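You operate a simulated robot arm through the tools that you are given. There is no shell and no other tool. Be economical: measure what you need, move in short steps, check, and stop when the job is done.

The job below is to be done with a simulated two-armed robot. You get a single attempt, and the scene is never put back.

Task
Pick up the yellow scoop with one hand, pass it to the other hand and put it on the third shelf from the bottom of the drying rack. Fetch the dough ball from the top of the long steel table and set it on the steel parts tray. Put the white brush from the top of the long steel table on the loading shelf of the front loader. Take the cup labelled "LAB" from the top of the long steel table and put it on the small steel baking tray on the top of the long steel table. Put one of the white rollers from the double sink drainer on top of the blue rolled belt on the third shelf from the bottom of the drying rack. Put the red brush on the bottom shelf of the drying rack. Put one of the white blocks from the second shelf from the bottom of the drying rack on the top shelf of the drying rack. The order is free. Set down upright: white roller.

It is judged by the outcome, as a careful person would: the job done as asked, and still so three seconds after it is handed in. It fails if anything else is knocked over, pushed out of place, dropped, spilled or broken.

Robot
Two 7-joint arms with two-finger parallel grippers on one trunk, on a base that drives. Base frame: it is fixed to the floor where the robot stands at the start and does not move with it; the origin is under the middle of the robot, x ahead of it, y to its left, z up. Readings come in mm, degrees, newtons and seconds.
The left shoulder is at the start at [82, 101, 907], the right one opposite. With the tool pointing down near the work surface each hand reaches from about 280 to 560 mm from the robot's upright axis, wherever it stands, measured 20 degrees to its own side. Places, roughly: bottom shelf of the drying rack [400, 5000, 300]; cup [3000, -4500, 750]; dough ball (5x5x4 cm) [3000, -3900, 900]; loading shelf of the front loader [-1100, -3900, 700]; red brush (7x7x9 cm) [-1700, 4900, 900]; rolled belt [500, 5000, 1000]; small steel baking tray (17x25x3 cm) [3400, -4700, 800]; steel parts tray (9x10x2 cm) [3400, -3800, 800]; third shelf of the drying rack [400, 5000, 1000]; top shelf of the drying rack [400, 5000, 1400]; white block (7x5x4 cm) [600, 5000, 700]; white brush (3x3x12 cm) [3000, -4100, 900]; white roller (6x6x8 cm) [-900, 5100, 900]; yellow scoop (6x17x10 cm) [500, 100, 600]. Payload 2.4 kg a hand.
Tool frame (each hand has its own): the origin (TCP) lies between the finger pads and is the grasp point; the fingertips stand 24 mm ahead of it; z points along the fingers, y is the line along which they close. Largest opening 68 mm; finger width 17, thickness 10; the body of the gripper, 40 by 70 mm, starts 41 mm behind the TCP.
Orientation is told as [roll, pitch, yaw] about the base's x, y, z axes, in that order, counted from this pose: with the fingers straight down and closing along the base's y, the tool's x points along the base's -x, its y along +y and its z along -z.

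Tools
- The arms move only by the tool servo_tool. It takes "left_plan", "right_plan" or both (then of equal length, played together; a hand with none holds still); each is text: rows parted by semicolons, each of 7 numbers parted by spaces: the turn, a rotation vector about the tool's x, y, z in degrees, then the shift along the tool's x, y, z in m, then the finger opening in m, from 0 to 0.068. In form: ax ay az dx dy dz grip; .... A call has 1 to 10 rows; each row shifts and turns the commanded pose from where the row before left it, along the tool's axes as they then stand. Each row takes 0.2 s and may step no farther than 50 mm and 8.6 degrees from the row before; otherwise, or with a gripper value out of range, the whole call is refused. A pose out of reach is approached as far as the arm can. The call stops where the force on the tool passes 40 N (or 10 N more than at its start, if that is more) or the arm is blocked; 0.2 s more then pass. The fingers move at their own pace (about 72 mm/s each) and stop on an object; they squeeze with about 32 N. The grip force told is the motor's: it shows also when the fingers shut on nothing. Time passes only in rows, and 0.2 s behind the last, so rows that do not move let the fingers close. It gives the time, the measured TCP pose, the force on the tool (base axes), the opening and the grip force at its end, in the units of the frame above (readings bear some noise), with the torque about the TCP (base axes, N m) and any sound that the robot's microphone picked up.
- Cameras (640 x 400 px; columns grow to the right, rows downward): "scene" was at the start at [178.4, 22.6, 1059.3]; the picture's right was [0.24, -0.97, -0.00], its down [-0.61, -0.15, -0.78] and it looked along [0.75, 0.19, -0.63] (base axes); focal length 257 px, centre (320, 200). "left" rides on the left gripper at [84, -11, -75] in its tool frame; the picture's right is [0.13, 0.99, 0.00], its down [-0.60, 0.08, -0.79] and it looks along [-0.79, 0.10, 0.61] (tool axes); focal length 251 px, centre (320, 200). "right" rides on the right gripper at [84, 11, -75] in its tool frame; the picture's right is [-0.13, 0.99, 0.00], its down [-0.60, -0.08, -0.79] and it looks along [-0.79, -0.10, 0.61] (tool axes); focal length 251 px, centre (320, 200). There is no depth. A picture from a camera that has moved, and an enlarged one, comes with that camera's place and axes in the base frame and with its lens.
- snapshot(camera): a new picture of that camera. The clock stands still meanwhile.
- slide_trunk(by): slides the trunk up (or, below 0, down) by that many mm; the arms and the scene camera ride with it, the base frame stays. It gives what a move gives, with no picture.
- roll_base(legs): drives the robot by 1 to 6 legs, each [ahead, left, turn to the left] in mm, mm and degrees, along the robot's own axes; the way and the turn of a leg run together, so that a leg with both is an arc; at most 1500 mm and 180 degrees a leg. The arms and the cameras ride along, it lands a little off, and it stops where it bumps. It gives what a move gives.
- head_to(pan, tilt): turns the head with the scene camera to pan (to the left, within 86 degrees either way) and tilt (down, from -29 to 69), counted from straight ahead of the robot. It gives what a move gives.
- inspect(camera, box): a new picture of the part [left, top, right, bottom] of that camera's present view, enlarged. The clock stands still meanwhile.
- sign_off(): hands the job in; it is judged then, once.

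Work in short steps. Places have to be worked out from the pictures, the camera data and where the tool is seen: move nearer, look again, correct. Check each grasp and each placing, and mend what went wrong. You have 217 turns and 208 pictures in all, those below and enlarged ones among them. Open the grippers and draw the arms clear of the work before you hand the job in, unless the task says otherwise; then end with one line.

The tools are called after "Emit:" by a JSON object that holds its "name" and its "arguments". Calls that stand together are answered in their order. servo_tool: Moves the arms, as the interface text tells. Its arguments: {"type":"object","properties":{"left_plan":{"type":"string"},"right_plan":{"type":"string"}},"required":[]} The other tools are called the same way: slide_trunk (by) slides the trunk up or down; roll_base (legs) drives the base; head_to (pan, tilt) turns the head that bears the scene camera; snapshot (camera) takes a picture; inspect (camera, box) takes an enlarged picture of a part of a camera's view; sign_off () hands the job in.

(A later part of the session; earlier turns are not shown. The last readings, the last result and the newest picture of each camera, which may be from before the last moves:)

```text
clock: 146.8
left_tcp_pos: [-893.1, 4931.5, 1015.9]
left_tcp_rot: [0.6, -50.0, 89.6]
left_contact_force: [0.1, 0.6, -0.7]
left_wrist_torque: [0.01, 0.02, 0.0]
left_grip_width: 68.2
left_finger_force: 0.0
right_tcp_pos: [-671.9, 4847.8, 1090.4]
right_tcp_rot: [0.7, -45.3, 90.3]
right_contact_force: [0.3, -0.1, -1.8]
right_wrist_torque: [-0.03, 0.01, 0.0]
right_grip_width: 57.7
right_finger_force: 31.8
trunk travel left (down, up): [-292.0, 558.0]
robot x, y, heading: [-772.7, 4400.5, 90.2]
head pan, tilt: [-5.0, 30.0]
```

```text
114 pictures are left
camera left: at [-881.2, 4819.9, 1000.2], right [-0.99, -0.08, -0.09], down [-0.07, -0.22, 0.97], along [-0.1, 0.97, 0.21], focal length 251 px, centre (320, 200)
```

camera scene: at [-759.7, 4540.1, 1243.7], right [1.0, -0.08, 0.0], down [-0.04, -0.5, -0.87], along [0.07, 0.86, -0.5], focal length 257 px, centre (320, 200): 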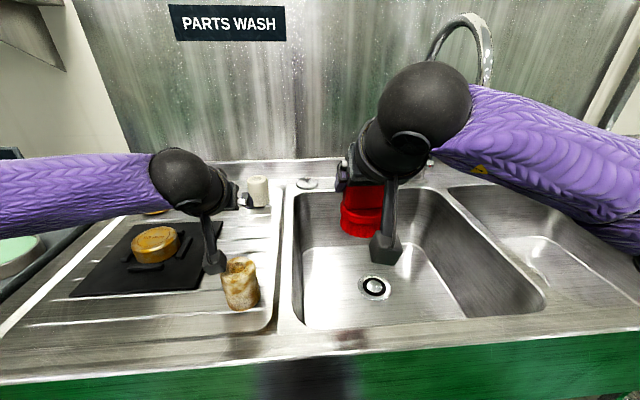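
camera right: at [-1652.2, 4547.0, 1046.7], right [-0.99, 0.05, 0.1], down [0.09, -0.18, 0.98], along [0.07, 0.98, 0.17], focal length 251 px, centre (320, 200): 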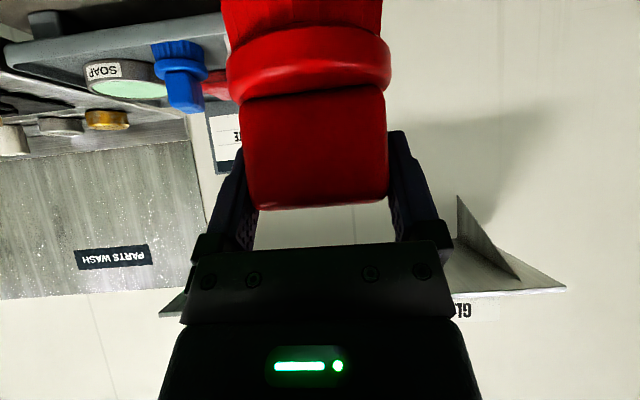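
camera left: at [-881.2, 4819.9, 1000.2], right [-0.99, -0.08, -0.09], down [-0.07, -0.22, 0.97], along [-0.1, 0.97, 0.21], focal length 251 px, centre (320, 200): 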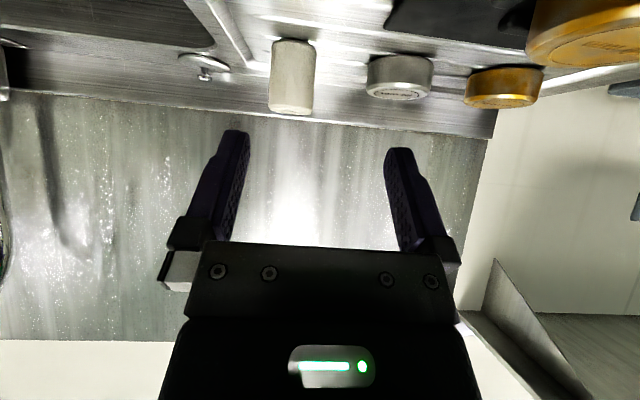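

The left wrist camera passes close over the stained roller. I raise the hand and stretch forward first.

Emit:
{"name": "servo_tool", "arguments": {"left_plan": "0 0 0 -0.038 -0.005 -0.032 0.068; 0 0 0 -0.015 -0.01 0.017 0.068; 0 0 0 -0.015 -0.01 0.017 0.068; 0 0 0 -0.015 0 0.017 0.068; 0 0 0 0 0 0 0.068"}}

Emit:
{"name": "snapshot", "arguments": {"camera": "scene"}}

```text
clock: 148.0
left_tcp_pos: [-899.9, 4947.7, 1051.6]
left_tcp_rot: [0.6, -50.2, 89.6]
left_contact_force: [0.1, 0.7, -0.7]
left_wrist_torque: [-0.04, 0.0, 0.0]
left_grip_width: 68.1
left_finger_force: 0.0
left hand out of reach, approached as far as the arm can: row 2, 3, 4
right_tcp_pos: [-672.3, 4847.7, 1090.4]
right_tcp_rot: [0.7, -45.4, 90.3]
right_contact_force: [-0.8, -0.2, -1.4]
right_wrist_torque: [0.03, -0.02, -0.04]
right_grip_width: 57.7
right_finger_force: 31.9
trunk travel left (down, up): [-292.0, 558.0]
robot x, y, heading: [-770.9, 4400.0, 90.2]
head pan, tilt: [-5.0, 30.0]
```

```text
113 pictures are left
camera scene: at [-759.6, 4539.9, 1243.7], right [1.0, -0.08, 0.0], down [-0.04, -0.5, -0.87], along [0.07, 0.86, -0.5], focal length 257 px, centre (320, 200)
```

scene: 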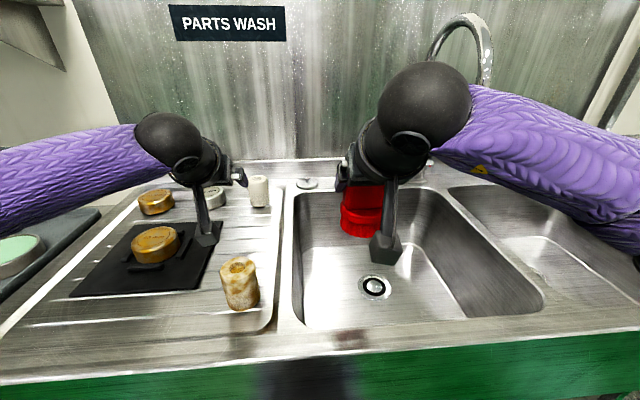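

The left stops at 548 mm with pitch −50. The right arm reached 612 mm at pitch −45, so I return the pitch and try again.

Emit:
{"name": "servo_tool", "arguments": {"left_plan": "0 5 0 0 0 0 0.068; 0 0 0 -0.015 -0.008 0.015 0.068; 0 0 0 -0.015 -0.008 0.015 0.068; 0 0 0 -0.015 -0.008 0.015 0.068; 0 0 0 0 0 0 0.068"}}

```text
clock: 149.2
left_tcp_pos: [-910.7, 4947.9, 1047.3]
left_tcp_rot: [0.4, -45.0, 89.7]
left_contact_force: [0.1, -0.8, 0.8]
left_wrist_torque: [-0.02, 0.04, 0.02]
left_grip_width: 68.1
left_finger_force: 0.0
left hand out of reach, approached as far as the arm can: row 1, 2, 3, 4
right_tcp_pos: [-671.4, 4846.9, 1091.0]
right_tcp_rot: [0.7, -45.4, 90.4]
right_contact_force: [0.8, -0.2, -1.1]
right_wrist_torque: [-0.01, -0.02, -0.02]
right_grip_width: 57.5
right_finger_force: 32.3
trunk travel left (down, up): [-292.0, 558.0]
robot x, y, heading: [-768.5, 4395.0, 90.1]
head pan, tilt: [-5.0, 30.0]
```

The left arm won't extend further here. I see how close the base can come by inching forward with both hands high.

Emit:
{"name": "roll_base", "arguments": {"legs": [[90, 0, 0]]}}

```text
clock: 150.3
left_tcp_pos: [-912.9, 5036.4, 1047.2]
left_tcp_rot: [0.5, -45.0, 89.8]
left_contact_force: [0.4, 0.6, -0.1]
left_wrist_torque: [0.01, 0.0, 0.0]
left_grip_width: 67.8
left_finger_force: 0.1
right_tcp_pos: [-672.4, 4937.7, 1090.3]
right_tcp_rot: [0.6, -45.4, 90.3]
right_contact_force: [-0.4, -0.4, -1.8]
right_wrist_torque: [-0.01, -0.03, 0.01]
right_grip_width: 57.7
right_finger_force: 32.1
trunk travel left (down, up): [-292.0, 558.0]
robot x, y, heading: [-770.2, 4486.9, 90.0]
head pan, tilt: [-5.0, 30.0]
```

No bump at y 4487, and the wrist camera is now past the stained roller. I lower the left hand, since it should reach further lower down, and move inward.

Emit:
{"name": "servo_tool", "arguments": {"left_plan": "0 0 0 0.02 -0.012 0.02 0.068; 0 0 0 0.02 -0.012 0.02 0.068; 0 0 0 0.01 -0.012 0.01 0.068; 0 0 0 0 -0.008 0 0.068; 0 0 0 0 0 0 0.068"}}

Emit:
{"name": "snapshot", "arguments": {"camera": "left"}}

Emit:
{"name": "snapshot", "arguments": {"camera": "scene"}}

```text
clock: 151.5
left_tcp_pos: [-888.4, 5016.6, 978.8]
left_tcp_rot: [0.4, -45.1, 89.8]
left_contact_force: [-0.4, -0.1, -0.2]
left_wrist_torque: [0.04, 0.02, 0.0]
left_grip_width: 67.9
left_finger_force: 0.2
left hand out of reach, approached as far as the arm can: row 1, 2, 3, 4
right_tcp_pos: [-673.5, 4936.8, 1089.7]
right_tcp_rot: [0.7, -45.4, 90.4]
right_contact_force: [1.2, -0.6, -1.3]
right_wrist_torque: [0.01, -0.01, 0.01]
right_grip_width: 57.8
right_finger_force: 32.0
trunk travel left (down, up): [-292.0, 558.0]
robot x, y, heading: [-769.0, 4484.7, 90.2]
head pan, tilt: [-5.0, 30.0]
```

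```text
112 pictures are left
camera left: at [-876.3, 4903.8, 972.1], right [-0.99, -0.09, -0.09], down [-0.07, -0.14, 0.99], along [-0.1, 0.99, 0.13], focal length 251 px, centre (320, 200)
```

left: 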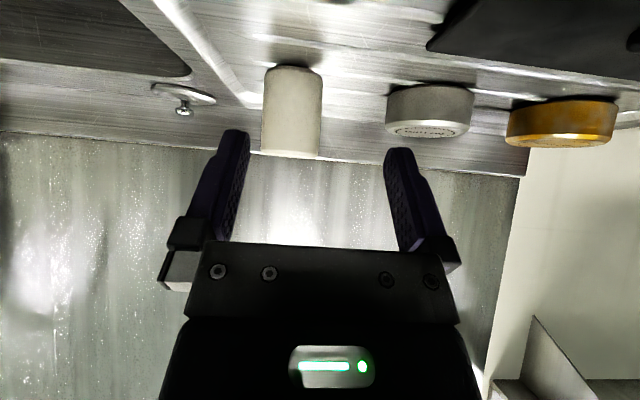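

```text
111 pictures are left
camera scene: at [-760.0, 4630.3, 1243.7], right [1.0, -0.08, 0.0], down [-0.04, -0.5, -0.87], along [0.07, 0.86, -0.5], focal length 257 px, centre (320, 200)
```

scene: 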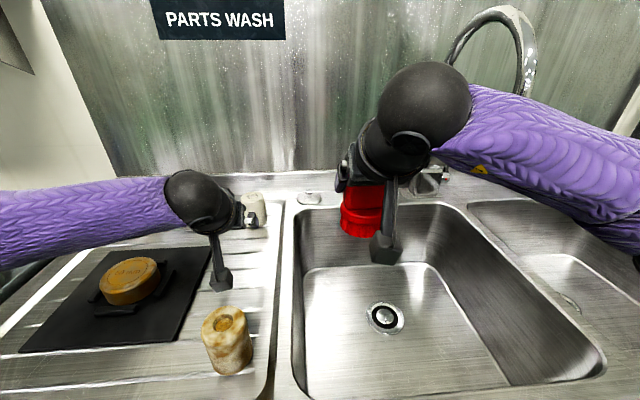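

The wrist seems stuck against a joint limit. I back off, point the left hand straight down, extend it that way, then pitch it forward again.

Emit:
{"name": "roll_base", "arguments": {"legs": [[-200, 0, 0]]}}

Emit:
{"name": "servo_tool", "arguments": {"left_plan": "0 7.5 0 -0.02 0.01 -0.02 0.068; 0 7.5 0 -0.02 0.01 -0.02 0.068; 0 7.5 0 0 0.01 0 0.068; 0 7.5 0 0 0.01 0 0.068; 0 7.5 0 0 0.01 0 0.068; 0 7.5 0 0 0 0 0.068; 0 0 0 -0.02 0 0 0.068; 0 0 0 -0.03 0 0 0.068; 0 0 0 -0.03 0 0 0.068; 0 0 0 0 0 0 0.068"}}

Emit:
{"name": "snapshot", "arguments": {"camera": "scene"}}

```text
clock: 153.1
left_tcp_pos: [-884.7, 4815.8, 979.8]
left_tcp_rot: [0.5, -45.1, 89.5]
left_contact_force: [1.2, 0.6, 0.4]
left_wrist_torque: [0.01, -0.05, 0.01]
left_grip_width: 68.2
left_finger_force: 0.3
right_tcp_pos: [-669.8, 4735.8, 1090.7]
right_tcp_rot: [0.7, -45.4, 90.1]
right_contact_force: [-0.3, 1.2, -2.4]
right_wrist_torque: [-0.02, -0.04, -0.04]
right_grip_width: 58.0
right_finger_force: 32.1
trunk travel left (down, up): [-292.0, 558.0]
robot x, y, heading: [-769.3, 4284.1, 89.6]
head pan, tilt: [-5.0, 30.0]
```

```text
clock: 155.3
left_tcp_pos: [-980.8, 4754.2, 1010.6]
left_tcp_rot: [0.2, -0.1, 89.8]
left_contact_force: [0.7, 0.9, -0.8]
left_wrist_torque: [0.01, 0.0, 0.02]
left_grip_width: 68.0
left_finger_force: 0.1
left hand out of reach, approached as far as the arm can: row 1, 2, 3, 4, 5, 6, 7, 8, 9
right_tcp_pos: [-671.5, 4735.7, 1089.1]
right_tcp_rot: [0.7, -45.5, 90.0]
right_contact_force: [0.6, 0.0, -2.4]
right_wrist_torque: [-0.01, 0.02, 0.02]
right_grip_width: 58.2
right_finger_force: 31.9
trunk travel left (down, up): [-292.0, 558.0]
robot x, y, heading: [-766.1, 4289.3, 89.9]
head pan, tilt: [-5.0, 30.0]
```

```text
110 pictures are left
camera scene: at [-759.0, 4429.3, 1243.7], right [1.0, -0.09, 0.0], down [-0.04, -0.5, -0.87], along [0.08, 0.86, -0.5], focal length 257 px, centre (320, 200)
```

scene: 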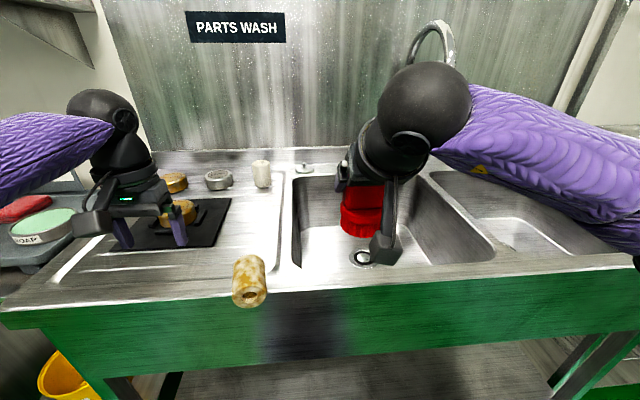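

The retreating wrist camera knocked the stained roller over, which was my mistake. I look closely so I can put it back upright.

Emit:
{"name": "inspect", "arguments": {"camera": "scene", "box": [190, 220, 310, 320]}}

Emit:
{"name": "snapshot", "arguments": {"camera": "left"}}

```text
4.00 times, centred on (250, 270) of scene
camera zoom: at [-759.0, 4429.3, 1243.7], right [1.0, -0.09, 0.0], down [-0.04, -0.5, -0.87], along [0.08, 0.86, -0.5], focal length 1027 px, centre (600, -80)
```

zoom: 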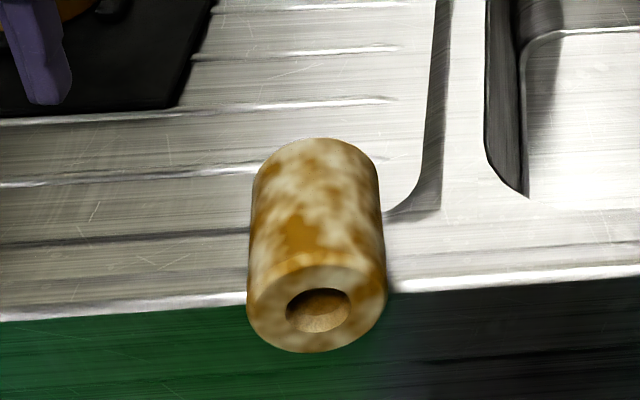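

```text
108 pictures are left
camera left: at [-970.6, 4669.5, 1085.0], right [-0.99, -0.13, 0.0], down [-0.07, 0.6, 0.79], along [-0.1, 0.79, -0.61], focal length 251 px, centre (320, 200)
```

left: 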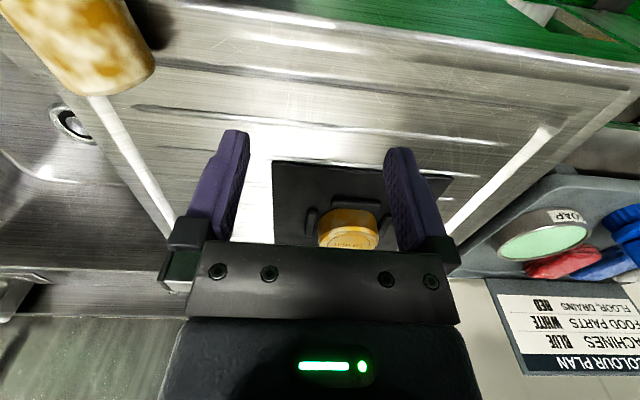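

The stained roller lies on its side, overhanging the front edge and only just stable. With the left hand high, I slide the base right so the hand comes over it.

Emit:
{"name": "servo_tool", "arguments": {"left_plan": "0 0 0 0 0 -0.03 0.068; 0 0 0 0 0 0 0.068"}}

Emit:
{"name": "roll_base", "arguments": {"legs": [[0, -100, 0]]}}

Emit:
{"name": "snapshot", "arguments": {"camera": "left"}}

Emit:
{"name": "snapshot", "arguments": {"camera": "scene"}}

```text
clock: 155.9
left_tcp_pos: [-981.9, 4747.4, 1038.2]
left_tcp_rot: [0.4, -0.1, 89.9]
left_contact_force: [0.5, -0.1, 0.1]
left_wrist_torque: [0.01, -0.02, 0.01]
left_grip_width: 67.7
left_finger_force: 0.1
left hand out of reach, approached as far as the arm can: row 1
right_tcp_pos: [-669.6, 4736.2, 1089.4]
right_tcp_rot: [0.7, -45.5, 90.0]
right_contact_force: [0.6, 0.7, -1.7]
right_wrist_torque: [-0.01, 0.03, -0.01]
right_grip_width: 57.8
right_finger_force: 32.6
trunk travel left (down, up): [-292.0, 558.0]
robot x, y, heading: [-762.9, 4289.5, 89.8]
head pan, tilt: [-5.0, 30.0]
```

```text
clock: 157.1
left_tcp_pos: [-883.3, 4745.9, 1036.5]
left_tcp_rot: [0.3, -0.1, 90.1]
left_contact_force: [0.5, 0.2, 0.1]
left_wrist_torque: [0.01, -0.02, 0.01]
left_grip_width: 67.9
left_finger_force: 0.0
right_tcp_pos: [-569.4, 4737.3, 1089.8]
right_tcp_rot: [0.6, -45.3, 90.3]
right_contact_force: [-0.2, -0.7, -0.9]
right_wrist_torque: [-0.05, -0.02, 0.0]
right_grip_width: 57.8
right_finger_force: 31.6
trunk travel left (down, up): [-292.0, 558.0]
robot x, y, heading: [-664.5, 4289.0, 90.2]
head pan, tilt: [-5.0, 30.0]
```

```text
107 pictures are left
camera left: at [-871.3, 4662.8, 1111.4], right [-0.99, -0.13, 0.01], down [-0.07, 0.6, 0.79], along [-0.11, 0.79, -0.61], focal length 251 px, centre (320, 200)
```

left: 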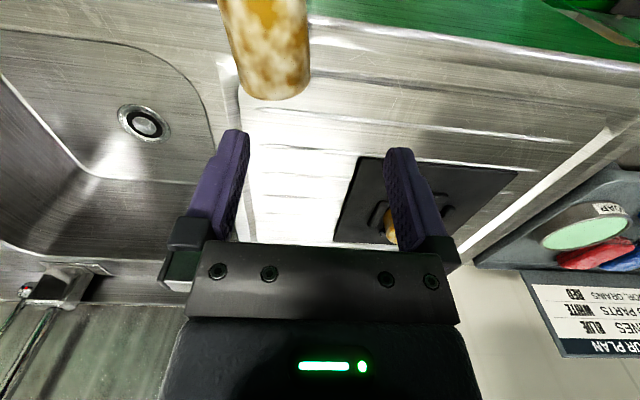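

```text
106 pictures are left
camera scene: at [-657.7, 4429.4, 1243.7], right [1.0, -0.09, 0.0], down [-0.04, -0.5, -0.87], along [0.07, 0.86, -0.5], focal length 257 px, centre (320, 200)
```

scene: 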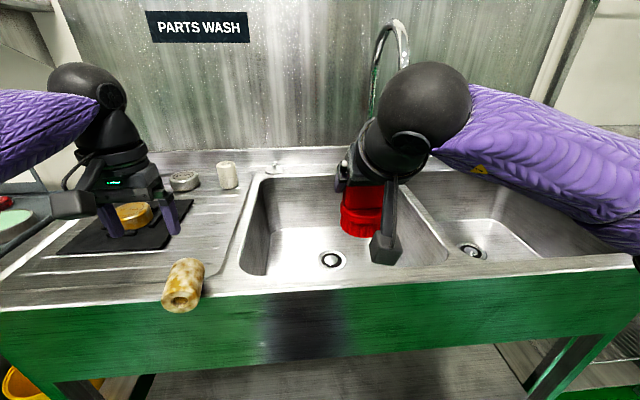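

From both views the roller's axis is at x≈-852, y from 4690 to 4767, yaw about 7°. I align above it and check before descending.

Emit:
{"name": "servo_tool", "arguments": {"left_plan": "0 0 0 0.004 -0.015 0.01 0.068; 0 0 0 0.004 -0.016 0.01 0.068; 0 0 -7 0 0 0.015 0.068; 0 0 0 0 0 0.01 0.068; 0 0 0 0 0 0 0.068"}}

Emit:
{"name": "snapshot", "arguments": {"camera": "left"}}

Emit:
{"name": "inspect", "arguments": {"camera": "scene", "box": [60, 160, 260, 330]}}

```text
clock: 158.3
left_tcp_pos: [-852.6, 4737.3, 991.8]
left_tcp_rot: [0.2, -0.1, 97.0]
left_contact_force: [-0.2, 0.5, 0.1]
left_wrist_torque: [0.0, 0.0, -0.02]
left_grip_width: 67.9
left_finger_force: 0.0
right_tcp_pos: [-569.1, 4736.9, 1090.3]
right_tcp_rot: [0.6, -45.4, 90.1]
right_contact_force: [0.2, -0.3, -2.8]
right_wrist_torque: [0.0, 0.02, 0.01]
right_grip_width: 57.7
right_finger_force: 31.8
trunk travel left (down, up): [-292.0, 558.0]
robot x, y, heading: [-667.6, 4288.2, 90.2]
head pan, tilt: [-5.0, 30.0]
```

```text
105 pictures are left
camera left: at [-831.1, 4656.0, 1066.0], right [-0.97, -0.25, 0.0], down [-0.15, 0.59, 0.8], along [-0.2, 0.77, -0.61], focal length 251 px, centre (320, 200)
```

left: 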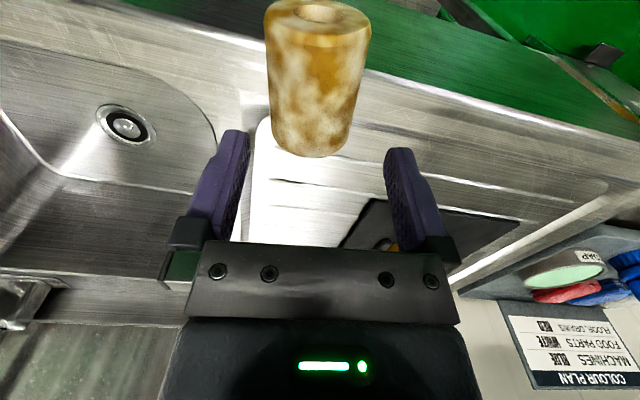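

```text
2.35 times, centred on (160, 245) of scene
camera zoom: at [-658.1, 4429.4, 1243.7], right [1.0, -0.09, 0.0], down [-0.04, -0.5, -0.87], along [0.07, 0.86, -0.5], focal length 604 px, centre (696, 94)
```

zoom: 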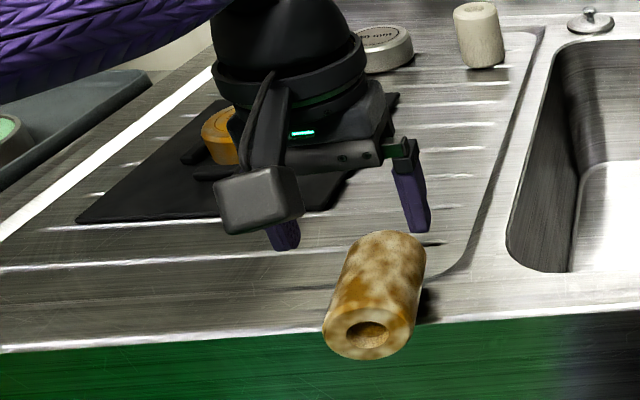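

The roller is centred between the fingers. I shift 8 mm toward its middle, descend and grip gently.

Emit:
{"name": "servo_tool", "arguments": {"left_plan": "0 0 0 0.008 0 0.01 0.068; 0 0 0 0 0 0.02 0.068; 0 0 0 0 0 0.02 0.068; 0 0 0 0 0 0.012 0.068; 0 0 0 0 0 0 0.068"}}

Emit:
{"name": "snapshot", "arguments": {"camera": "left"}}

Emit:
{"name": "inspect", "arguments": {"camera": "scene", "box": [60, 160, 260, 330]}}

```text
clock: 159.5
left_tcp_pos: [-852.3, 4730.1, 928.4]
left_tcp_rot: [0.3, -0.2, 97.0]
left_contact_force: [-0.1, 0.1, 0.1]
left_wrist_torque: [0.0, 0.03, -0.01]
left_grip_width: 67.8
left_finger_force: 0.0
right_tcp_pos: [-569.3, 4735.4, 1089.3]
right_tcp_rot: [0.6, -45.4, 90.1]
right_contact_force: [0.0, 0.0, -2.1]
right_wrist_torque: [-0.01, 0.0, -0.01]
right_grip_width: 57.3
right_finger_force: 32.3
trunk travel left (down, up): [-292.0, 558.0]
robot x, y, heading: [-663.5, 4284.9, 90.1]
head pan, tilt: [-5.0, 30.0]
```

```text
103 pictures are left
camera left: at [-830.6, 4648.7, 1003.7], right [-0.97, -0.25, 0.0], down [-0.15, 0.59, 0.79], along [-0.2, 0.77, -0.61], focal length 251 px, centre (320, 200)
```

left: 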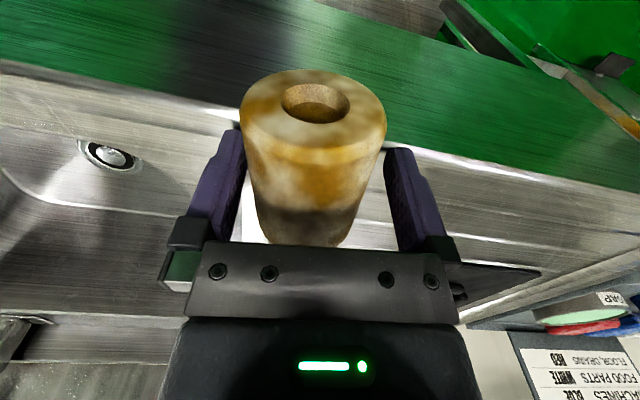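

```text
2.35 times, centred on (160, 245) of scene
camera zoom: at [-658.2, 4429.4, 1243.7], right [1.0, -0.09, 0.0], down [-0.04, -0.5, -0.87], along [0.07, 0.86, -0.5], focal length 604 px, centre (696, 94)
```

zoom: 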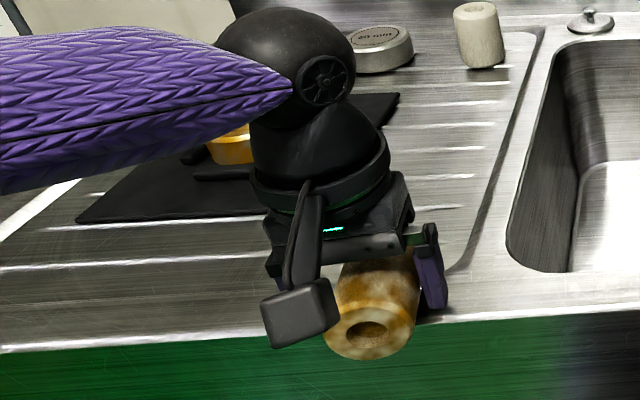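

The roller is straddled. I close the left hand.

Emit:
{"name": "servo_tool", "arguments": {"left_plan": "0 0 0 0 0 0 0.06; 0 0 0 0 0 0 0.04; 0 0 0 0 0 0 0; 0 0 0 0 0 0 0; 0 0 0 0 0 -0.01 0; 0 0 0 0 0 -0.03 0; 0 0 0 0 0 -0.04 0; 0 0 0 0 0 0 0"}}

Emit:
{"name": "snapshot", "arguments": {"camera": "left"}}

```text
clock: 161.3
left_tcp_pos: [-851.4, 4729.9, 1010.5]
left_tcp_rot: [0.2, -0.1, 97.0]
left_contact_force: [0.5, -1.1, -1.5]
left_wrist_torque: [-0.01, 0.0, 0.04]
left_grip_width: 50.7
left_finger_force: 31.5
right_tcp_pos: [-569.7, 4736.4, 1090.2]
right_tcp_rot: [0.8, -45.5, 90.2]
right_contact_force: [-0.6, 0.5, -1.6]
right_wrist_torque: [0.02, -0.02, -0.02]
right_grip_width: 57.9
right_finger_force: 31.7
trunk travel left (down, up): [-292.0, 558.0]
robot x, y, heading: [-669.2, 4290.1, 90.3]
head pan, tilt: [-5.0, 30.0]
```

```text
101 pictures are left
camera left: at [-829.9, 4648.8, 1084.5], right [-0.97, -0.25, 0.0], down [-0.15, 0.59, 0.8], along [-0.2, 0.77, -0.61], focal length 251 px, centre (320, 200)
```

left: 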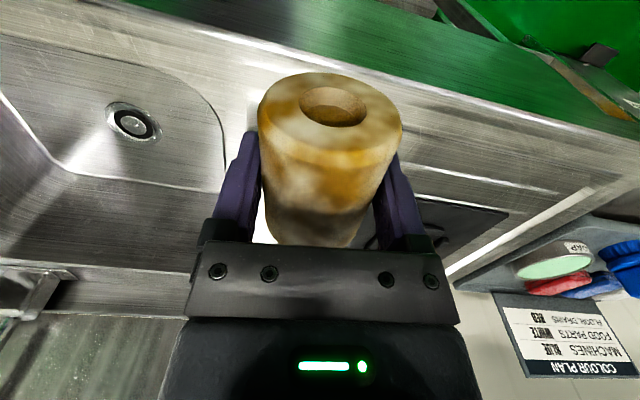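

The stained roller is held. I pitch the hand up so the roller becomes vertical, then set it down just inside the front edge.

Emit:
{"name": "servo_tool", "arguments": {"left_plan": "0 -8.5 0 0 0 0 0; 0 -8.5 0 0 0 0 0; 0 -8.5 0 0 0 0 0; 0 -8.5 0 0 0 0 0; 0 -8.5 0 0 0 0 0; 0 -8.5 0 0 0 0 0; 0 -8.5 0 0 0 0 0; 0 -8.5 0 0 0 0 0; 0 -8.5 0 0 0 0 0; 0 -8.5 0 0 0 0 0"}}

Emit:
{"name": "snapshot", "arguments": {"camera": "scene"}}

Emit:
{"name": "snapshot", "arguments": {"camera": "left"}}

```text
clock: 163.5
left_tcp_pos: [-852.0, 4729.1, 1009.5]
left_tcp_rot: [2.5, -85.1, 94.7]
left_contact_force: [0.5, 0.3, -1.2]
left_wrist_torque: [-0.03, -0.02, 0.01]
left_grip_width: 51.0
left_finger_force: 32.1
right_tcp_pos: [-569.5, 4737.7, 1091.3]
right_tcp_rot: [0.7, -45.5, 90.2]
right_contact_force: [-0.4, -0.6, -1.5]
right_wrist_torque: [-0.01, -0.02, 0.01]
right_grip_width: 57.8
right_finger_force: 32.4
trunk travel left (down, up): [-292.0, 558.0]
robot x, y, heading: [-669.0, 4285.6, 90.2]
head pan, tilt: [-5.0, 30.0]
```

```text
100 pictures are left
camera scene: at [-658.2, 4429.5, 1243.7], right [1.0, -0.09, 0.0], down [-0.04, -0.5, -0.87], along [0.07, 0.86, -0.5], focal length 257 px, centre (320, 200)
```

scene: 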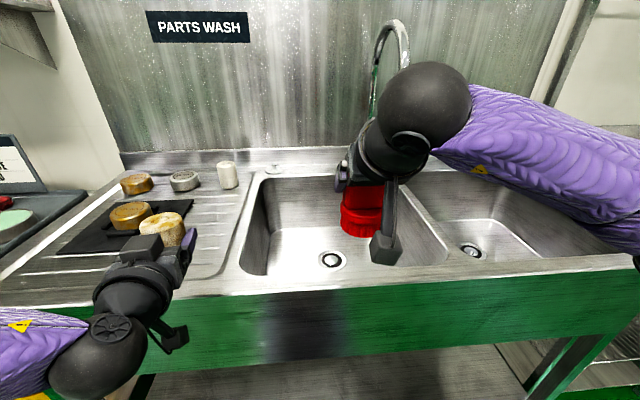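

```text
99 pictures are left
camera left: at [-831.1, 4650.4, 931.6], right [-0.98, -0.13, -0.13], down [0.01, -0.74, 0.67], along [-0.18, 0.66, 0.73], focal length 251 px, centre (320, 200)
```

left: 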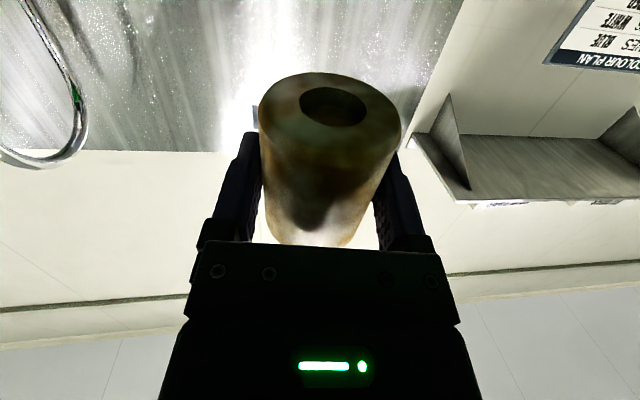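

The roller is nearly vertical. I finish the pitch, move it over the table and lower toward contact.

Emit:
{"name": "servo_tool", "arguments": {"left_plan": "0 -4.9 0 0 0 0 0; 0 0 0 0 0.005 0.023 0; 0 0 0 0 0 0.024 0; 0 0 0 0.02 0 0 0; 0 0 0 0.02 0 0 0; 0 0 0 0.01 0 0 0; 0 0 0 0 0 0 0"}}

Emit:
{"name": "inspect", "arguments": {"camera": "scene", "box": [80, 180, 280, 330]}}

```text
clock: 165.1
left_tcp_pos: [-862.4, 4776.8, 960.9]
left_tcp_rot: [103.6, -89.7, -6.6]
left_contact_force: [1.0, -0.4, -1.9]
left_wrist_torque: [-0.04, -0.04, 0.02]
left_grip_width: 50.9
left_finger_force: 32.2
right_tcp_pos: [-570.1, 4736.1, 1090.3]
right_tcp_rot: [0.7, -45.4, 90.1]
right_contact_force: [0.8, -0.6, -2.0]
right_wrist_torque: [0.0, 0.01, -0.03]
right_grip_width: 58.2
right_finger_force: 31.5
trunk travel left (down, up): [-292.0, 558.0]
robot x, y, heading: [-665.3, 4286.0, 90.1]
head pan, tilt: [-5.0, 30.0]
```

```text
2.67 times, centred on (180, 255) of scene
camera zoom: at [-658.2, 4429.5, 1243.7], right [1.0, -0.09, 0.0], down [-0.04, -0.5, -0.87], along [0.07, 0.86, -0.5], focal length 685 px, centre (693, 53)
```

zoom: 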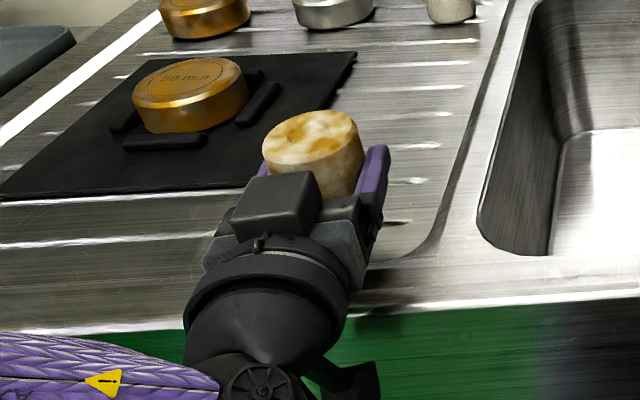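

The hole end is now underneath, so it would stand upside down. I lay it flat on the table again and regrip it with the fingers pitched forward, so turning the other way brings the hole end up.

Emit:
{"name": "servo_tool", "arguments": {"left_plan": "0 8.5 0 -0.02 0 0 0; 0 8.5 0 -0.02 0 0 0; 0 8.5 0 -0.01 0 0 0; 0 8.5 0 0 0 0 0; 0 8.5 0 0 0 0 0; 0 8.5 0 0 0 0 0; 0 8.5 0 0 0 0 0; 0 8.5 0 0 0 0 0; 0 8.5 0 0 0 0 0; 0 8.5 0 0 0 0 0"}}

Emit:
{"name": "servo_tool", "arguments": {"left_plan": "0 4.9 0 0 0 0 0; 0 0 0 0 0 0 0"}}

Emit:
{"name": "snapshot", "arguments": {"camera": "left"}}

```text
clock: 167.3
left_tcp_pos: [-869.5, 4764.7, 1005.0]
left_tcp_rot: [0.2, -5.0, 96.9]
left_contact_force: [-0.5, 0.9, -1.5]
left_wrist_torque: [0.01, -0.01, 0.0]
left_grip_width: 51.2
left_finger_force: 32.0
left hand out of reach, approached as far as the arm can: row 10
right_tcp_pos: [-568.9, 4737.1, 1091.4]
right_tcp_rot: [0.6, -45.3, 90.2]
right_contact_force: [0.5, 0.2, -2.3]
right_wrist_torque: [-0.02, -0.02, 0.03]
right_grip_width: 57.8
right_finger_force: 31.7
trunk travel left (down, up): [-292.0, 558.0]
robot x, y, heading: [-667.0, 4286.2, 90.1]
head pan, tilt: [-5.0, 30.0]
```

```text
clock: 167.9
left_tcp_pos: [-874.1, 4751.1, 1004.3]
left_tcp_rot: [0.4, -0.1, 97.0]
left_contact_force: [0.5, 0.7, -1.3]
left_wrist_torque: [-0.04, -0.02, 0.01]
left_grip_width: 51.0
left_finger_force: 31.8
left hand out of reach, approached as far as the arm can: row 1
right_tcp_pos: [-569.6, 4736.2, 1090.7]
right_tcp_rot: [0.7, -45.4, 90.3]
right_contact_force: [0.2, -0.2, -2.1]
right_wrist_torque: [0.0, -0.03, 0.03]
right_grip_width: 57.7
right_finger_force: 32.2
trunk travel left (down, up): [-292.0, 558.0]
robot x, y, heading: [-667.0, 4286.0, 89.9]
head pan, tilt: [-5.0, 30.0]
```

```text
97 pictures are left
camera left: at [-852.0, 4669.9, 1078.0], right [-0.97, -0.25, 0.0], down [-0.15, 0.59, 0.8], along [-0.2, 0.77, -0.61], focal length 251 px, centre (320, 200)
```

left: 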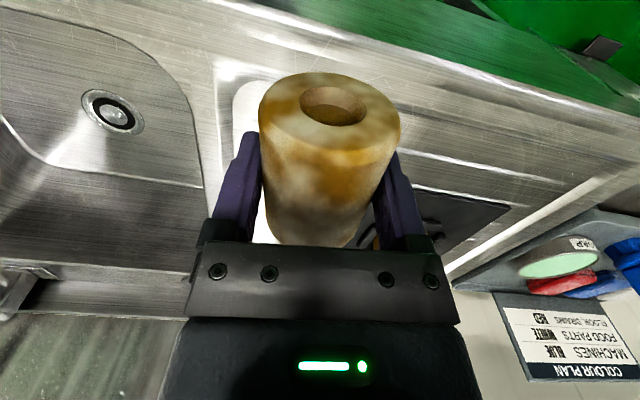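

I move 25 mm forward so it lies fully on the table and lower it to the height where it lay before (z≈928).

Emit:
{"name": "roll_base", "arguments": {"legs": [[25, 0, 0]]}}

Emit:
{"name": "servo_tool", "arguments": {"left_plan": "0 0 0 0 0 0.025 0; 0 0 0 0 0 0.025 0; 0 0 0 0 0 0.018 0; 0 0 0 0 0 0.005 0; 0 0 0 0 0 0.003 0; 0 0 0 0 0 0 0"}}

Emit:
{"name": "inspect", "arguments": {"camera": "scene", "box": [80, 180, 280, 330]}}

```text
clock: 168.7
left_tcp_pos: [-872.8, 4777.9, 1003.2]
left_tcp_rot: [0.3, -0.2, 97.0]
left_contact_force: [0.0, 0.1, -1.2]
left_wrist_torque: [-0.02, 0.0, -0.02]
left_grip_width: 51.1
left_finger_force: 32.0
right_tcp_pos: [-570.1, 4761.9, 1090.5]
right_tcp_rot: [0.7, -45.5, 90.2]
right_contact_force: [0.6, 0.3, -1.8]
right_wrist_torque: [-0.01, -0.01, 0.0]
right_grip_width: 57.7
right_finger_force: 32.7
trunk travel left (down, up): [-292.0, 558.0]
robot x, y, heading: [-666.0, 4310.5, 90.0]
head pan, tilt: [-5.0, 30.0]
```

```text
clock: 170.1
left_tcp_pos: [-874.4, 4779.7, 928.3]
left_tcp_rot: [0.1, -0.4, 97.0]
left_contact_force: [-3.4, 9.5, 21.9]
left_wrist_torque: [-0.18, -0.03, 0.03]
left_grip_width: 51.1
left_finger_force: 32.1
right_tcp_pos: [-570.3, 4760.8, 1090.5]
right_tcp_rot: [0.7, -45.5, 90.2]
right_contact_force: [-0.8, -0.9, -1.4]
right_wrist_torque: [0.01, 0.0, 0.01]
right_grip_width: 57.6
right_finger_force: 31.7
trunk travel left (down, up): [-292.0, 558.0]
robot x, y, heading: [-668.1, 4309.0, 89.9]
head pan, tilt: [-5.0, 30.0]
```

```text
2.67 times, centred on (180, 255) of scene
camera zoom: at [-658.1, 4454.2, 1244.0], right [1.0, -0.09, 0.0], down [-0.04, -0.5, -0.87], along [0.07, 0.86, -0.5], focal length 685 px, centre (693, 53)
```

zoom: 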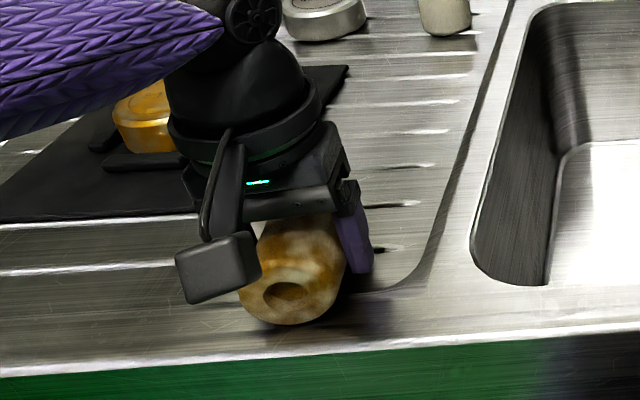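

It rests on the table. I open, rise, and pitch the hand to −60.

Emit:
{"name": "servo_tool", "arguments": {"left_plan": "0 0 0 0 0 0 0.055; 0 0 0 0 0 0 0.068; 0 0 0 0 0 0 0.068; 0 0 0 0 0 -0.03 0.068; 0 0 0 0 0 -0.04 0.068; 0 0 0 0.01 0 -0.02 0.068; 0 0 0 0 0 0 0.068"}}

Emit:
{"name": "servo_tool", "arguments": {"left_plan": "0 -8.5 0 0 0 0 0.068; 0 -8.5 0 0 0 0 0.068; 0 -8.5 0 0 0 0 0.068; 0 -8.5 0 0 0 0 0.068; 0 -8.5 0 0 0 0 0.068; 0 -8.5 0 0 0 0 0.068; 0 -8.5 0 0 0 0 0.068; 0 0 0 0 0 0 0.068"}}

Emit:
{"name": "snapshot", "arguments": {"camera": "left"}}

Emit:
{"name": "snapshot", "arguments": {"camera": "scene"}}

```text
clock: 171.7
left_tcp_pos: [-873.7, 4767.5, 1017.7]
left_tcp_rot: [0.3, -0.2, 96.9]
left_contact_force: [-0.6, 0.6, 0.1]
left_wrist_torque: [-0.01, 0.04, 0.0]
left_grip_width: 68.0
left_finger_force: 0.1
right_tcp_pos: [-570.9, 4760.5, 1089.2]
right_tcp_rot: [0.7, -45.4, 90.1]
right_contact_force: [-0.4, 0.1, -1.4]
right_wrist_torque: [-0.02, -0.01, 0.0]
right_grip_width: 57.9
right_finger_force: 32.0
trunk travel left (down, up): [-292.0, 558.0]
robot x, y, heading: [-668.1, 4311.0, 90.4]
head pan, tilt: [-5.0, 30.0]
```

```text
clock: 173.5
left_tcp_pos: [-873.4, 4767.2, 1018.1]
left_tcp_rot: [0.4, -59.7, 96.6]
left_contact_force: [-0.6, -1.0, 0.6]
left_wrist_torque: [0.0, 0.02, 0.03]
left_grip_width: 68.1
left_finger_force: 0.0
right_tcp_pos: [-569.5, 4761.1, 1090.0]
right_tcp_rot: [0.7, -45.5, 90.1]
right_contact_force: [0.4, -0.6, -2.5]
right_wrist_torque: [0.01, -0.04, 0.04]
right_grip_width: 57.9
right_finger_force: 31.7
trunk travel left (down, up): [-292.0, 558.0]
robot x, y, heading: [-666.8, 4309.8, 90.1]
head pan, tilt: [-5.0, 30.0]
```

```text
95 pictures are left
camera left: at [-848.3, 4662.6, 982.4], right [-0.98, -0.18, -0.11], down [-0.03, -0.39, 0.92], along [-0.21, 0.9, 0.37], focal length 251 px, centre (320, 200)
```

left: 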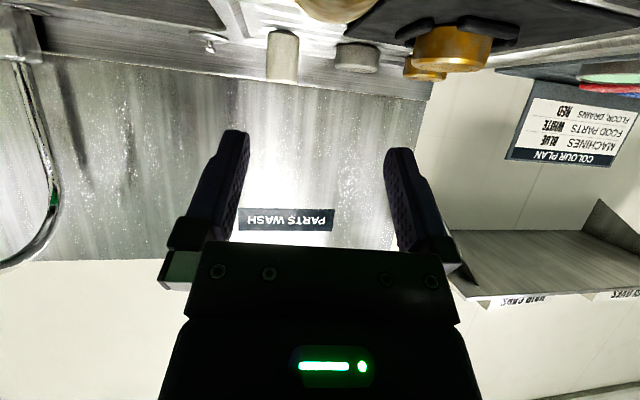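

```text
94 pictures are left
camera scene: at [-658.2, 4454.6, 1243.7], right [1.0, -0.09, 0.0], down [-0.04, -0.5, -0.87], along [0.07, 0.86, -0.5], focal length 257 px, centre (320, 200)
```

scene: 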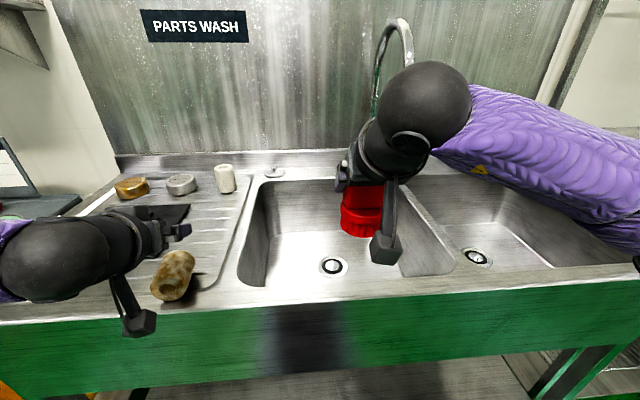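

The roller lies still beneath. I go straight down halfway and check the alignment.

Emit:
{"name": "servo_tool", "arguments": {"left_plan": "0 0 0 0.0205 0 0.0118 0.068; 0 0 0 0.0205 0 0.0118 0.068; 0 0 0 0 0 0 0.068"}}

Emit:
{"name": "snapshot", "arguments": {"camera": "left"}}

Emit:
{"name": "inspect", "arguments": {"camera": "scene", "box": [80, 200, 240, 340]}}

```text
clock: 174.3
left_tcp_pos: [-871.9, 4765.9, 971.3]
left_tcp_rot: [0.5, -59.7, 96.6]
left_contact_force: [0.0, 0.3, -0.5]
left_wrist_torque: [0.01, -0.02, 0.0]
left_grip_width: 68.2
left_finger_force: 0.1
right_tcp_pos: [-570.5, 4761.6, 1089.7]
right_tcp_rot: [0.7, -45.4, 90.3]
right_contact_force: [-0.4, -0.7, -0.4]
right_wrist_torque: [0.02, 0.02, -0.02]
right_grip_width: 57.8
right_finger_force: 32.1
trunk travel left (down, up): [-292.0, 558.0]
robot x, y, heading: [-665.9, 4313.7, 90.0]
head pan, tilt: [-5.0, 30.0]
```

```text
93 pictures are left
camera left: at [-849.0, 4661.6, 935.2], right [-0.98, -0.18, -0.11], down [-0.03, -0.39, 0.92], along [-0.21, 0.9, 0.37], focal length 251 px, centre (320, 200)
```

left: 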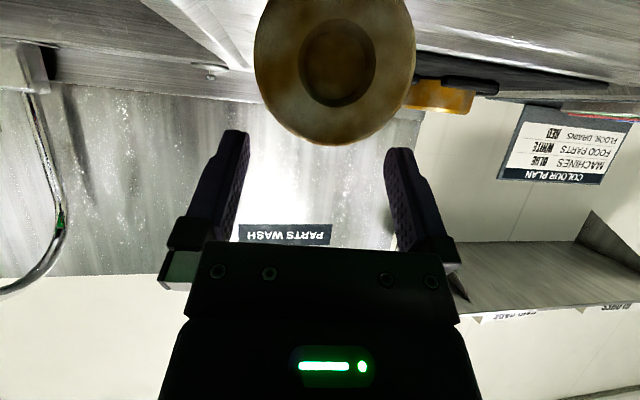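

```text
2.86 times, centred on (160, 270) of scene
camera zoom: at [-658.2, 4454.6, 1243.7], right [1.0, -0.09, 0.0], down [-0.04, -0.5, -0.87], along [0.07, 0.86, -0.5], focal length 734 px, centre (777, 0)
```

zoom: 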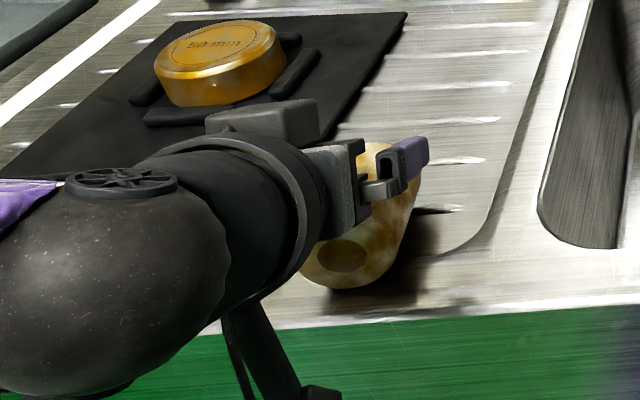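

The end face is at y≈4760 with its axis at z≈923, and lateral alignment is exact. I move in to grip about 30 mm from the hole end.

Emit:
{"name": "servo_tool", "arguments": {"left_plan": "0 0 0 0.015 0 0.009 0.068; 0 0 0 0.014 0 0.012 0.068; 0 0 0 0 0 0.023 0.068; 0 0 0 0 0 0 0.068; 0 0 0 0 0 0 0.03; 0 0 0 0 0 0 0; 0 0 0 0 0 0 0; 0 0 0 0 0 0 0"}}

Emit:
{"name": "snapshot", "arguments": {"camera": "left"}}

```text
clock: 176.1
left_tcp_pos: [-875.3, 4791.0, 921.3]
left_tcp_rot: [0.4, -59.7, 96.5]
left_contact_force: [0.6, -0.4, 0.3]
left_wrist_torque: [0.02, 0.0, 0.0]
left_grip_width: 51.2
left_finger_force: 32.2
right_tcp_pos: [-570.7, 4762.5, 1090.1]
right_tcp_rot: [0.6, -45.4, 90.2]
right_contact_force: [-0.5, 1.1, -1.3]
right_wrist_torque: [0.02, -0.01, 0.01]
right_grip_width: 57.7
right_finger_force: 32.5
trunk travel left (down, up): [-292.0, 558.0]
robot x, y, heading: [-662.5, 4314.4, 90.1]
head pan, tilt: [-5.0, 30.0]
```

```text
91 pictures are left
camera left: at [-852.4, 4685.7, 887.1], right [-0.98, -0.18, -0.11], down [-0.03, -0.39, 0.92], along [-0.21, 0.9, 0.37], focal length 251 px, centre (320, 200)
```

left: 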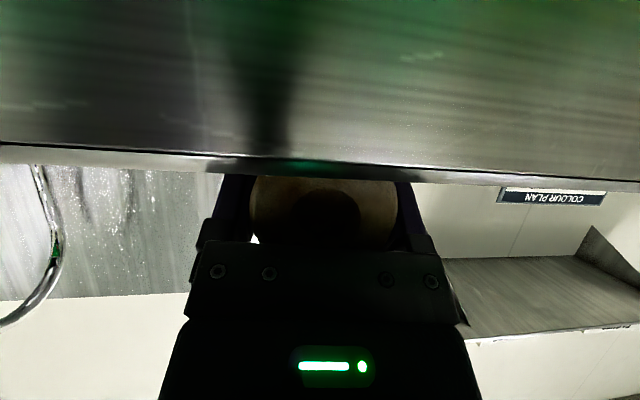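

Gripped. I lift it and rotate the hand by +90° so the hole end comes up.

Emit:
{"name": "servo_tool", "arguments": {"left_plan": "0 0 0 -0.026 0 -0.015 0; 0 0 0 -0.035 0 -0.02 0; 0 0 0 -0.035 0 -0.02 0; 0 8.5 0 0 0 0 0; 0 8.5 0 0 0 0 0; 0 8.5 0 0 0 0 0; 0 8.5 0 0 0 0 0; 0 8.5 0 0 0 0 0; 0 8.5 0 0 0 0 0; 0 8.5 0 0 0 0 0"}}

Emit:
{"name": "servo_tool", "arguments": {"left_plan": "0 8.5 0 0 0 0 0; 0 8.5 0 0 0 0 0; 0 8.5 0 0 0 0 0; 0 5 0 0 0 0 0; 0 0 0 0 0 0 0"}}

Emit:
{"name": "snapshot", "arguments": {"camera": "left"}}

Emit:
{"name": "snapshot", "arguments": {"camera": "scene"}}

```text
clock: 178.3
left_tcp_pos: [-879.5, 4780.6, 1030.9]
left_tcp_rot: [0.4, -2.9, 97.0]
left_contact_force: [-0.8, -0.2, -0.6]
left_wrist_torque: [0.0, 0.02, -0.01]
left_grip_width: 51.5
left_finger_force: 32.3
left hand out of reach, approached as far as the arm can: row 10
right_tcp_pos: [-570.3, 4761.6, 1090.1]
right_tcp_rot: [0.8, -45.3, 90.1]
right_contact_force: [-0.8, -0.5, -2.2]
right_wrist_torque: [0.0, 0.02, 0.0]
right_grip_width: 57.8
right_finger_force: 31.9
trunk travel left (down, up): [-292.0, 558.0]
robot x, y, heading: [-668.5, 4312.5, 89.6]
head pan, tilt: [-5.0, 30.0]
```

```text
clock: 179.5
left_tcp_pos: [-893.2, 4696.4, 1009.3]
left_tcp_rot: [0.3, 30.2, 97.1]
left_contact_force: [-0.4, -0.2, -1.5]
left_wrist_torque: [0.02, -0.03, 0.02]
left_grip_width: 51.3
left_finger_force: 32.7
left hand out of reach, approached as far as the arm can: row 1, 2, 3, 4
right_tcp_pos: [-569.8, 4761.7, 1090.1]
right_tcp_rot: [0.7, -45.4, 90.2]
right_contact_force: [0.4, -0.4, -1.4]
right_wrist_torque: [0.02, 0.02, 0.0]
right_grip_width: 58.0
right_finger_force: 32.2
trunk travel left (down, up): [-292.0, 558.0]
robot x, y, heading: [-666.1, 4309.5, 90.0]
head pan, tilt: [-5.0, 30.0]
```

```text
90 pictures are left
camera left: at [-878.3, 4663.4, 1116.4], right [-0.97, -0.23, 0.07], down [-0.19, 0.91, 0.38], along [-0.15, 0.36, -0.92], focal length 251 px, centre (320, 200)
```

left: 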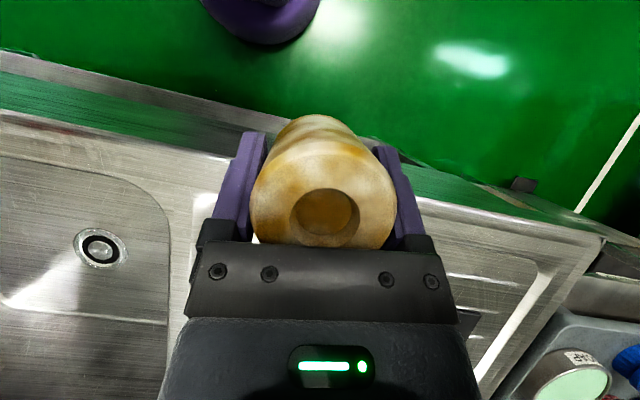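

```text
89 pictures are left
camera scene: at [-658.3, 4454.7, 1243.7], right [1.0, -0.09, 0.0], down [-0.04, -0.5, -0.87], along [0.07, 0.86, -0.5], focal length 257 px, centre (320, 200)
```

scene: 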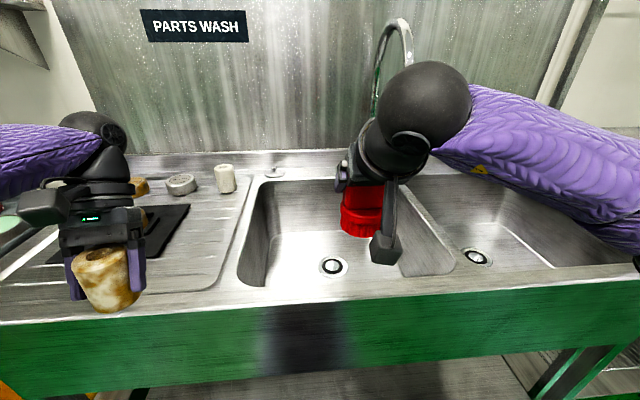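

The hole end is up. I drive so that the roller comes over its original place, about (-863, 4829).

Emit:
{"name": "roll_base", "arguments": {"legs": [[133, -30, 0]]}}

Emit:
{"name": "servo_tool", "arguments": {"left_plan": "0 0 0 -0.01 0 0.0173 0; 0 0 0 -0.01 0 0.0173 0; 0 0 0 -0.01 0 0.0173 0; 0 0 0 0 0 0 0"}}

Emit:
{"name": "snapshot", "arguments": {"camera": "scene"}}

```text
clock: 180.8
left_tcp_pos: [-864.8, 4826.6, 1008.9]
left_tcp_rot: [0.4, 30.2, 97.2]
left_contact_force: [0.1, -0.9, -1.1]
left_wrist_torque: [0.01, 0.02, -0.02]
left_grip_width: 51.3
left_finger_force: 31.7
right_tcp_pos: [-540.5, 4891.4, 1090.3]
right_tcp_rot: [0.7, -45.4, 90.2]
right_contact_force: [0.3, -0.5, -1.7]
right_wrist_torque: [0.01, 0.01, -0.01]
right_grip_width: 57.8
right_finger_force: 32.2
trunk travel left (down, up): [-292.0, 558.0]
robot x, y, heading: [-638.4, 4439.5, 90.3]
head pan, tilt: [-5.0, 30.0]
```

```text
clock: 181.8
left_tcp_pos: [-865.4, 4826.1, 949.4]
left_tcp_rot: [0.2, 30.3, 97.2]
left_contact_force: [0.0, 0.0, -1.4]
left_wrist_torque: [0.0, -0.03, 0.0]
left_grip_width: 51.3
left_finger_force: 32.0
right_tcp_pos: [-541.4, 4890.7, 1090.0]
right_tcp_rot: [0.7, -45.4, 90.3]
right_contact_force: [0.0, -0.3, -1.7]
right_wrist_torque: [0.0, 0.0, 0.0]
right_grip_width: 57.8
right_finger_force: 31.7
trunk travel left (down, up): [-292.0, 558.0]
robot x, y, heading: [-636.8, 4444.9, 90.6]
head pan, tilt: [-5.0, 30.0]
```

```text
88 pictures are left
camera scene: at [-629.4, 4584.5, 1243.7], right [1.0, -0.08, 0.0], down [-0.04, -0.5, -0.87], along [0.07, 0.86, -0.5], focal length 257 px, centre (320, 200)
```

scene: 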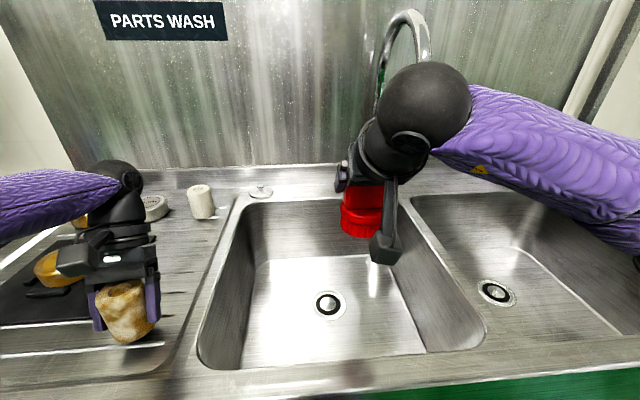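

Still no contact at z 949. I lower in small steps.

Emit:
{"name": "servo_tool", "arguments": {"left_plan": "0 0 0 -0.0015 0 0.0026 0; 0 0 0 -0.0015 0 0.0026 0; 0 0 0 -0.0015 0 0.0026 0; 0 0 0 0 0 0 0"}}

```text
clock: 182.8
left_tcp_pos: [-865.4, 4824.6, 940.5]
left_tcp_rot: [0.2, 30.2, 97.2]
left_contact_force: [-0.1, 0.3, -2.2]
left_wrist_torque: [0.0, 0.0, 0.02]
left_grip_width: 51.2
left_finger_force: 32.2
right_tcp_pos: [-541.9, 4891.5, 1090.3]
right_tcp_rot: [0.7, -45.4, 90.4]
right_contact_force: [0.1, -0.6, -1.4]
right_wrist_torque: [-0.02, -0.02, 0.0]
right_grip_width: 58.1
right_finger_force: 32.7
trunk travel left (down, up): [-292.0, 558.0]
robot x, y, heading: [-637.3, 4445.5, 90.3]
head pan, tilt: [-5.0, 30.0]
```

Emit:
{"name": "servo_tool", "arguments": {"left_plan": "0 0 0 -0.0015 0 0.0026 0; 0 0 0 -0.001 0 0.0017 0; 0 0 0 0 0 0 0"}}

Emit:
{"name": "inspect", "arguments": {"camera": "scene", "box": [20, 220, 220, 380]}}

```text
clock: 183.6
left_tcp_pos: [-866.1, 4827.0, 935.4]
left_tcp_rot: [0.2, 30.2, 97.3]
left_contact_force: [0.8, -1.0, -1.7]
left_wrist_torque: [-0.02, 0.01, 0.0]
left_grip_width: 51.2
left_finger_force: 31.8
right_tcp_pos: [-541.7, 4890.6, 1089.6]
right_tcp_rot: [0.7, -45.4, 90.3]
right_contact_force: [0.8, 0.2, -2.0]
right_wrist_torque: [-0.04, -0.01, -0.07]
right_grip_width: 57.7
right_finger_force: 31.8
trunk travel left (down, up): [-292.0, 558.0]
robot x, y, heading: [-639.9, 4439.8, 90.2]
head pan, tilt: [-5.0, 30.0]
```

```text
2.50 times, centred on (120, 300) of scene
camera zoom: at [-629.4, 4584.4, 1243.7], right [1.0, -0.08, 0.0], down [-0.04, -0.5, -0.87], along [0.07, 0.86, -0.5], focal length 642 px, centre (820, -50)
```

zoom: 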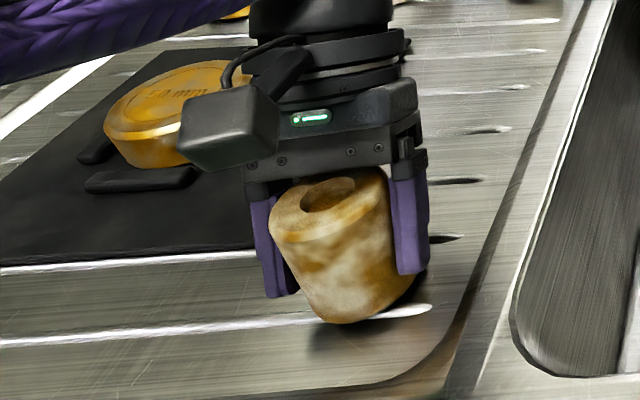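

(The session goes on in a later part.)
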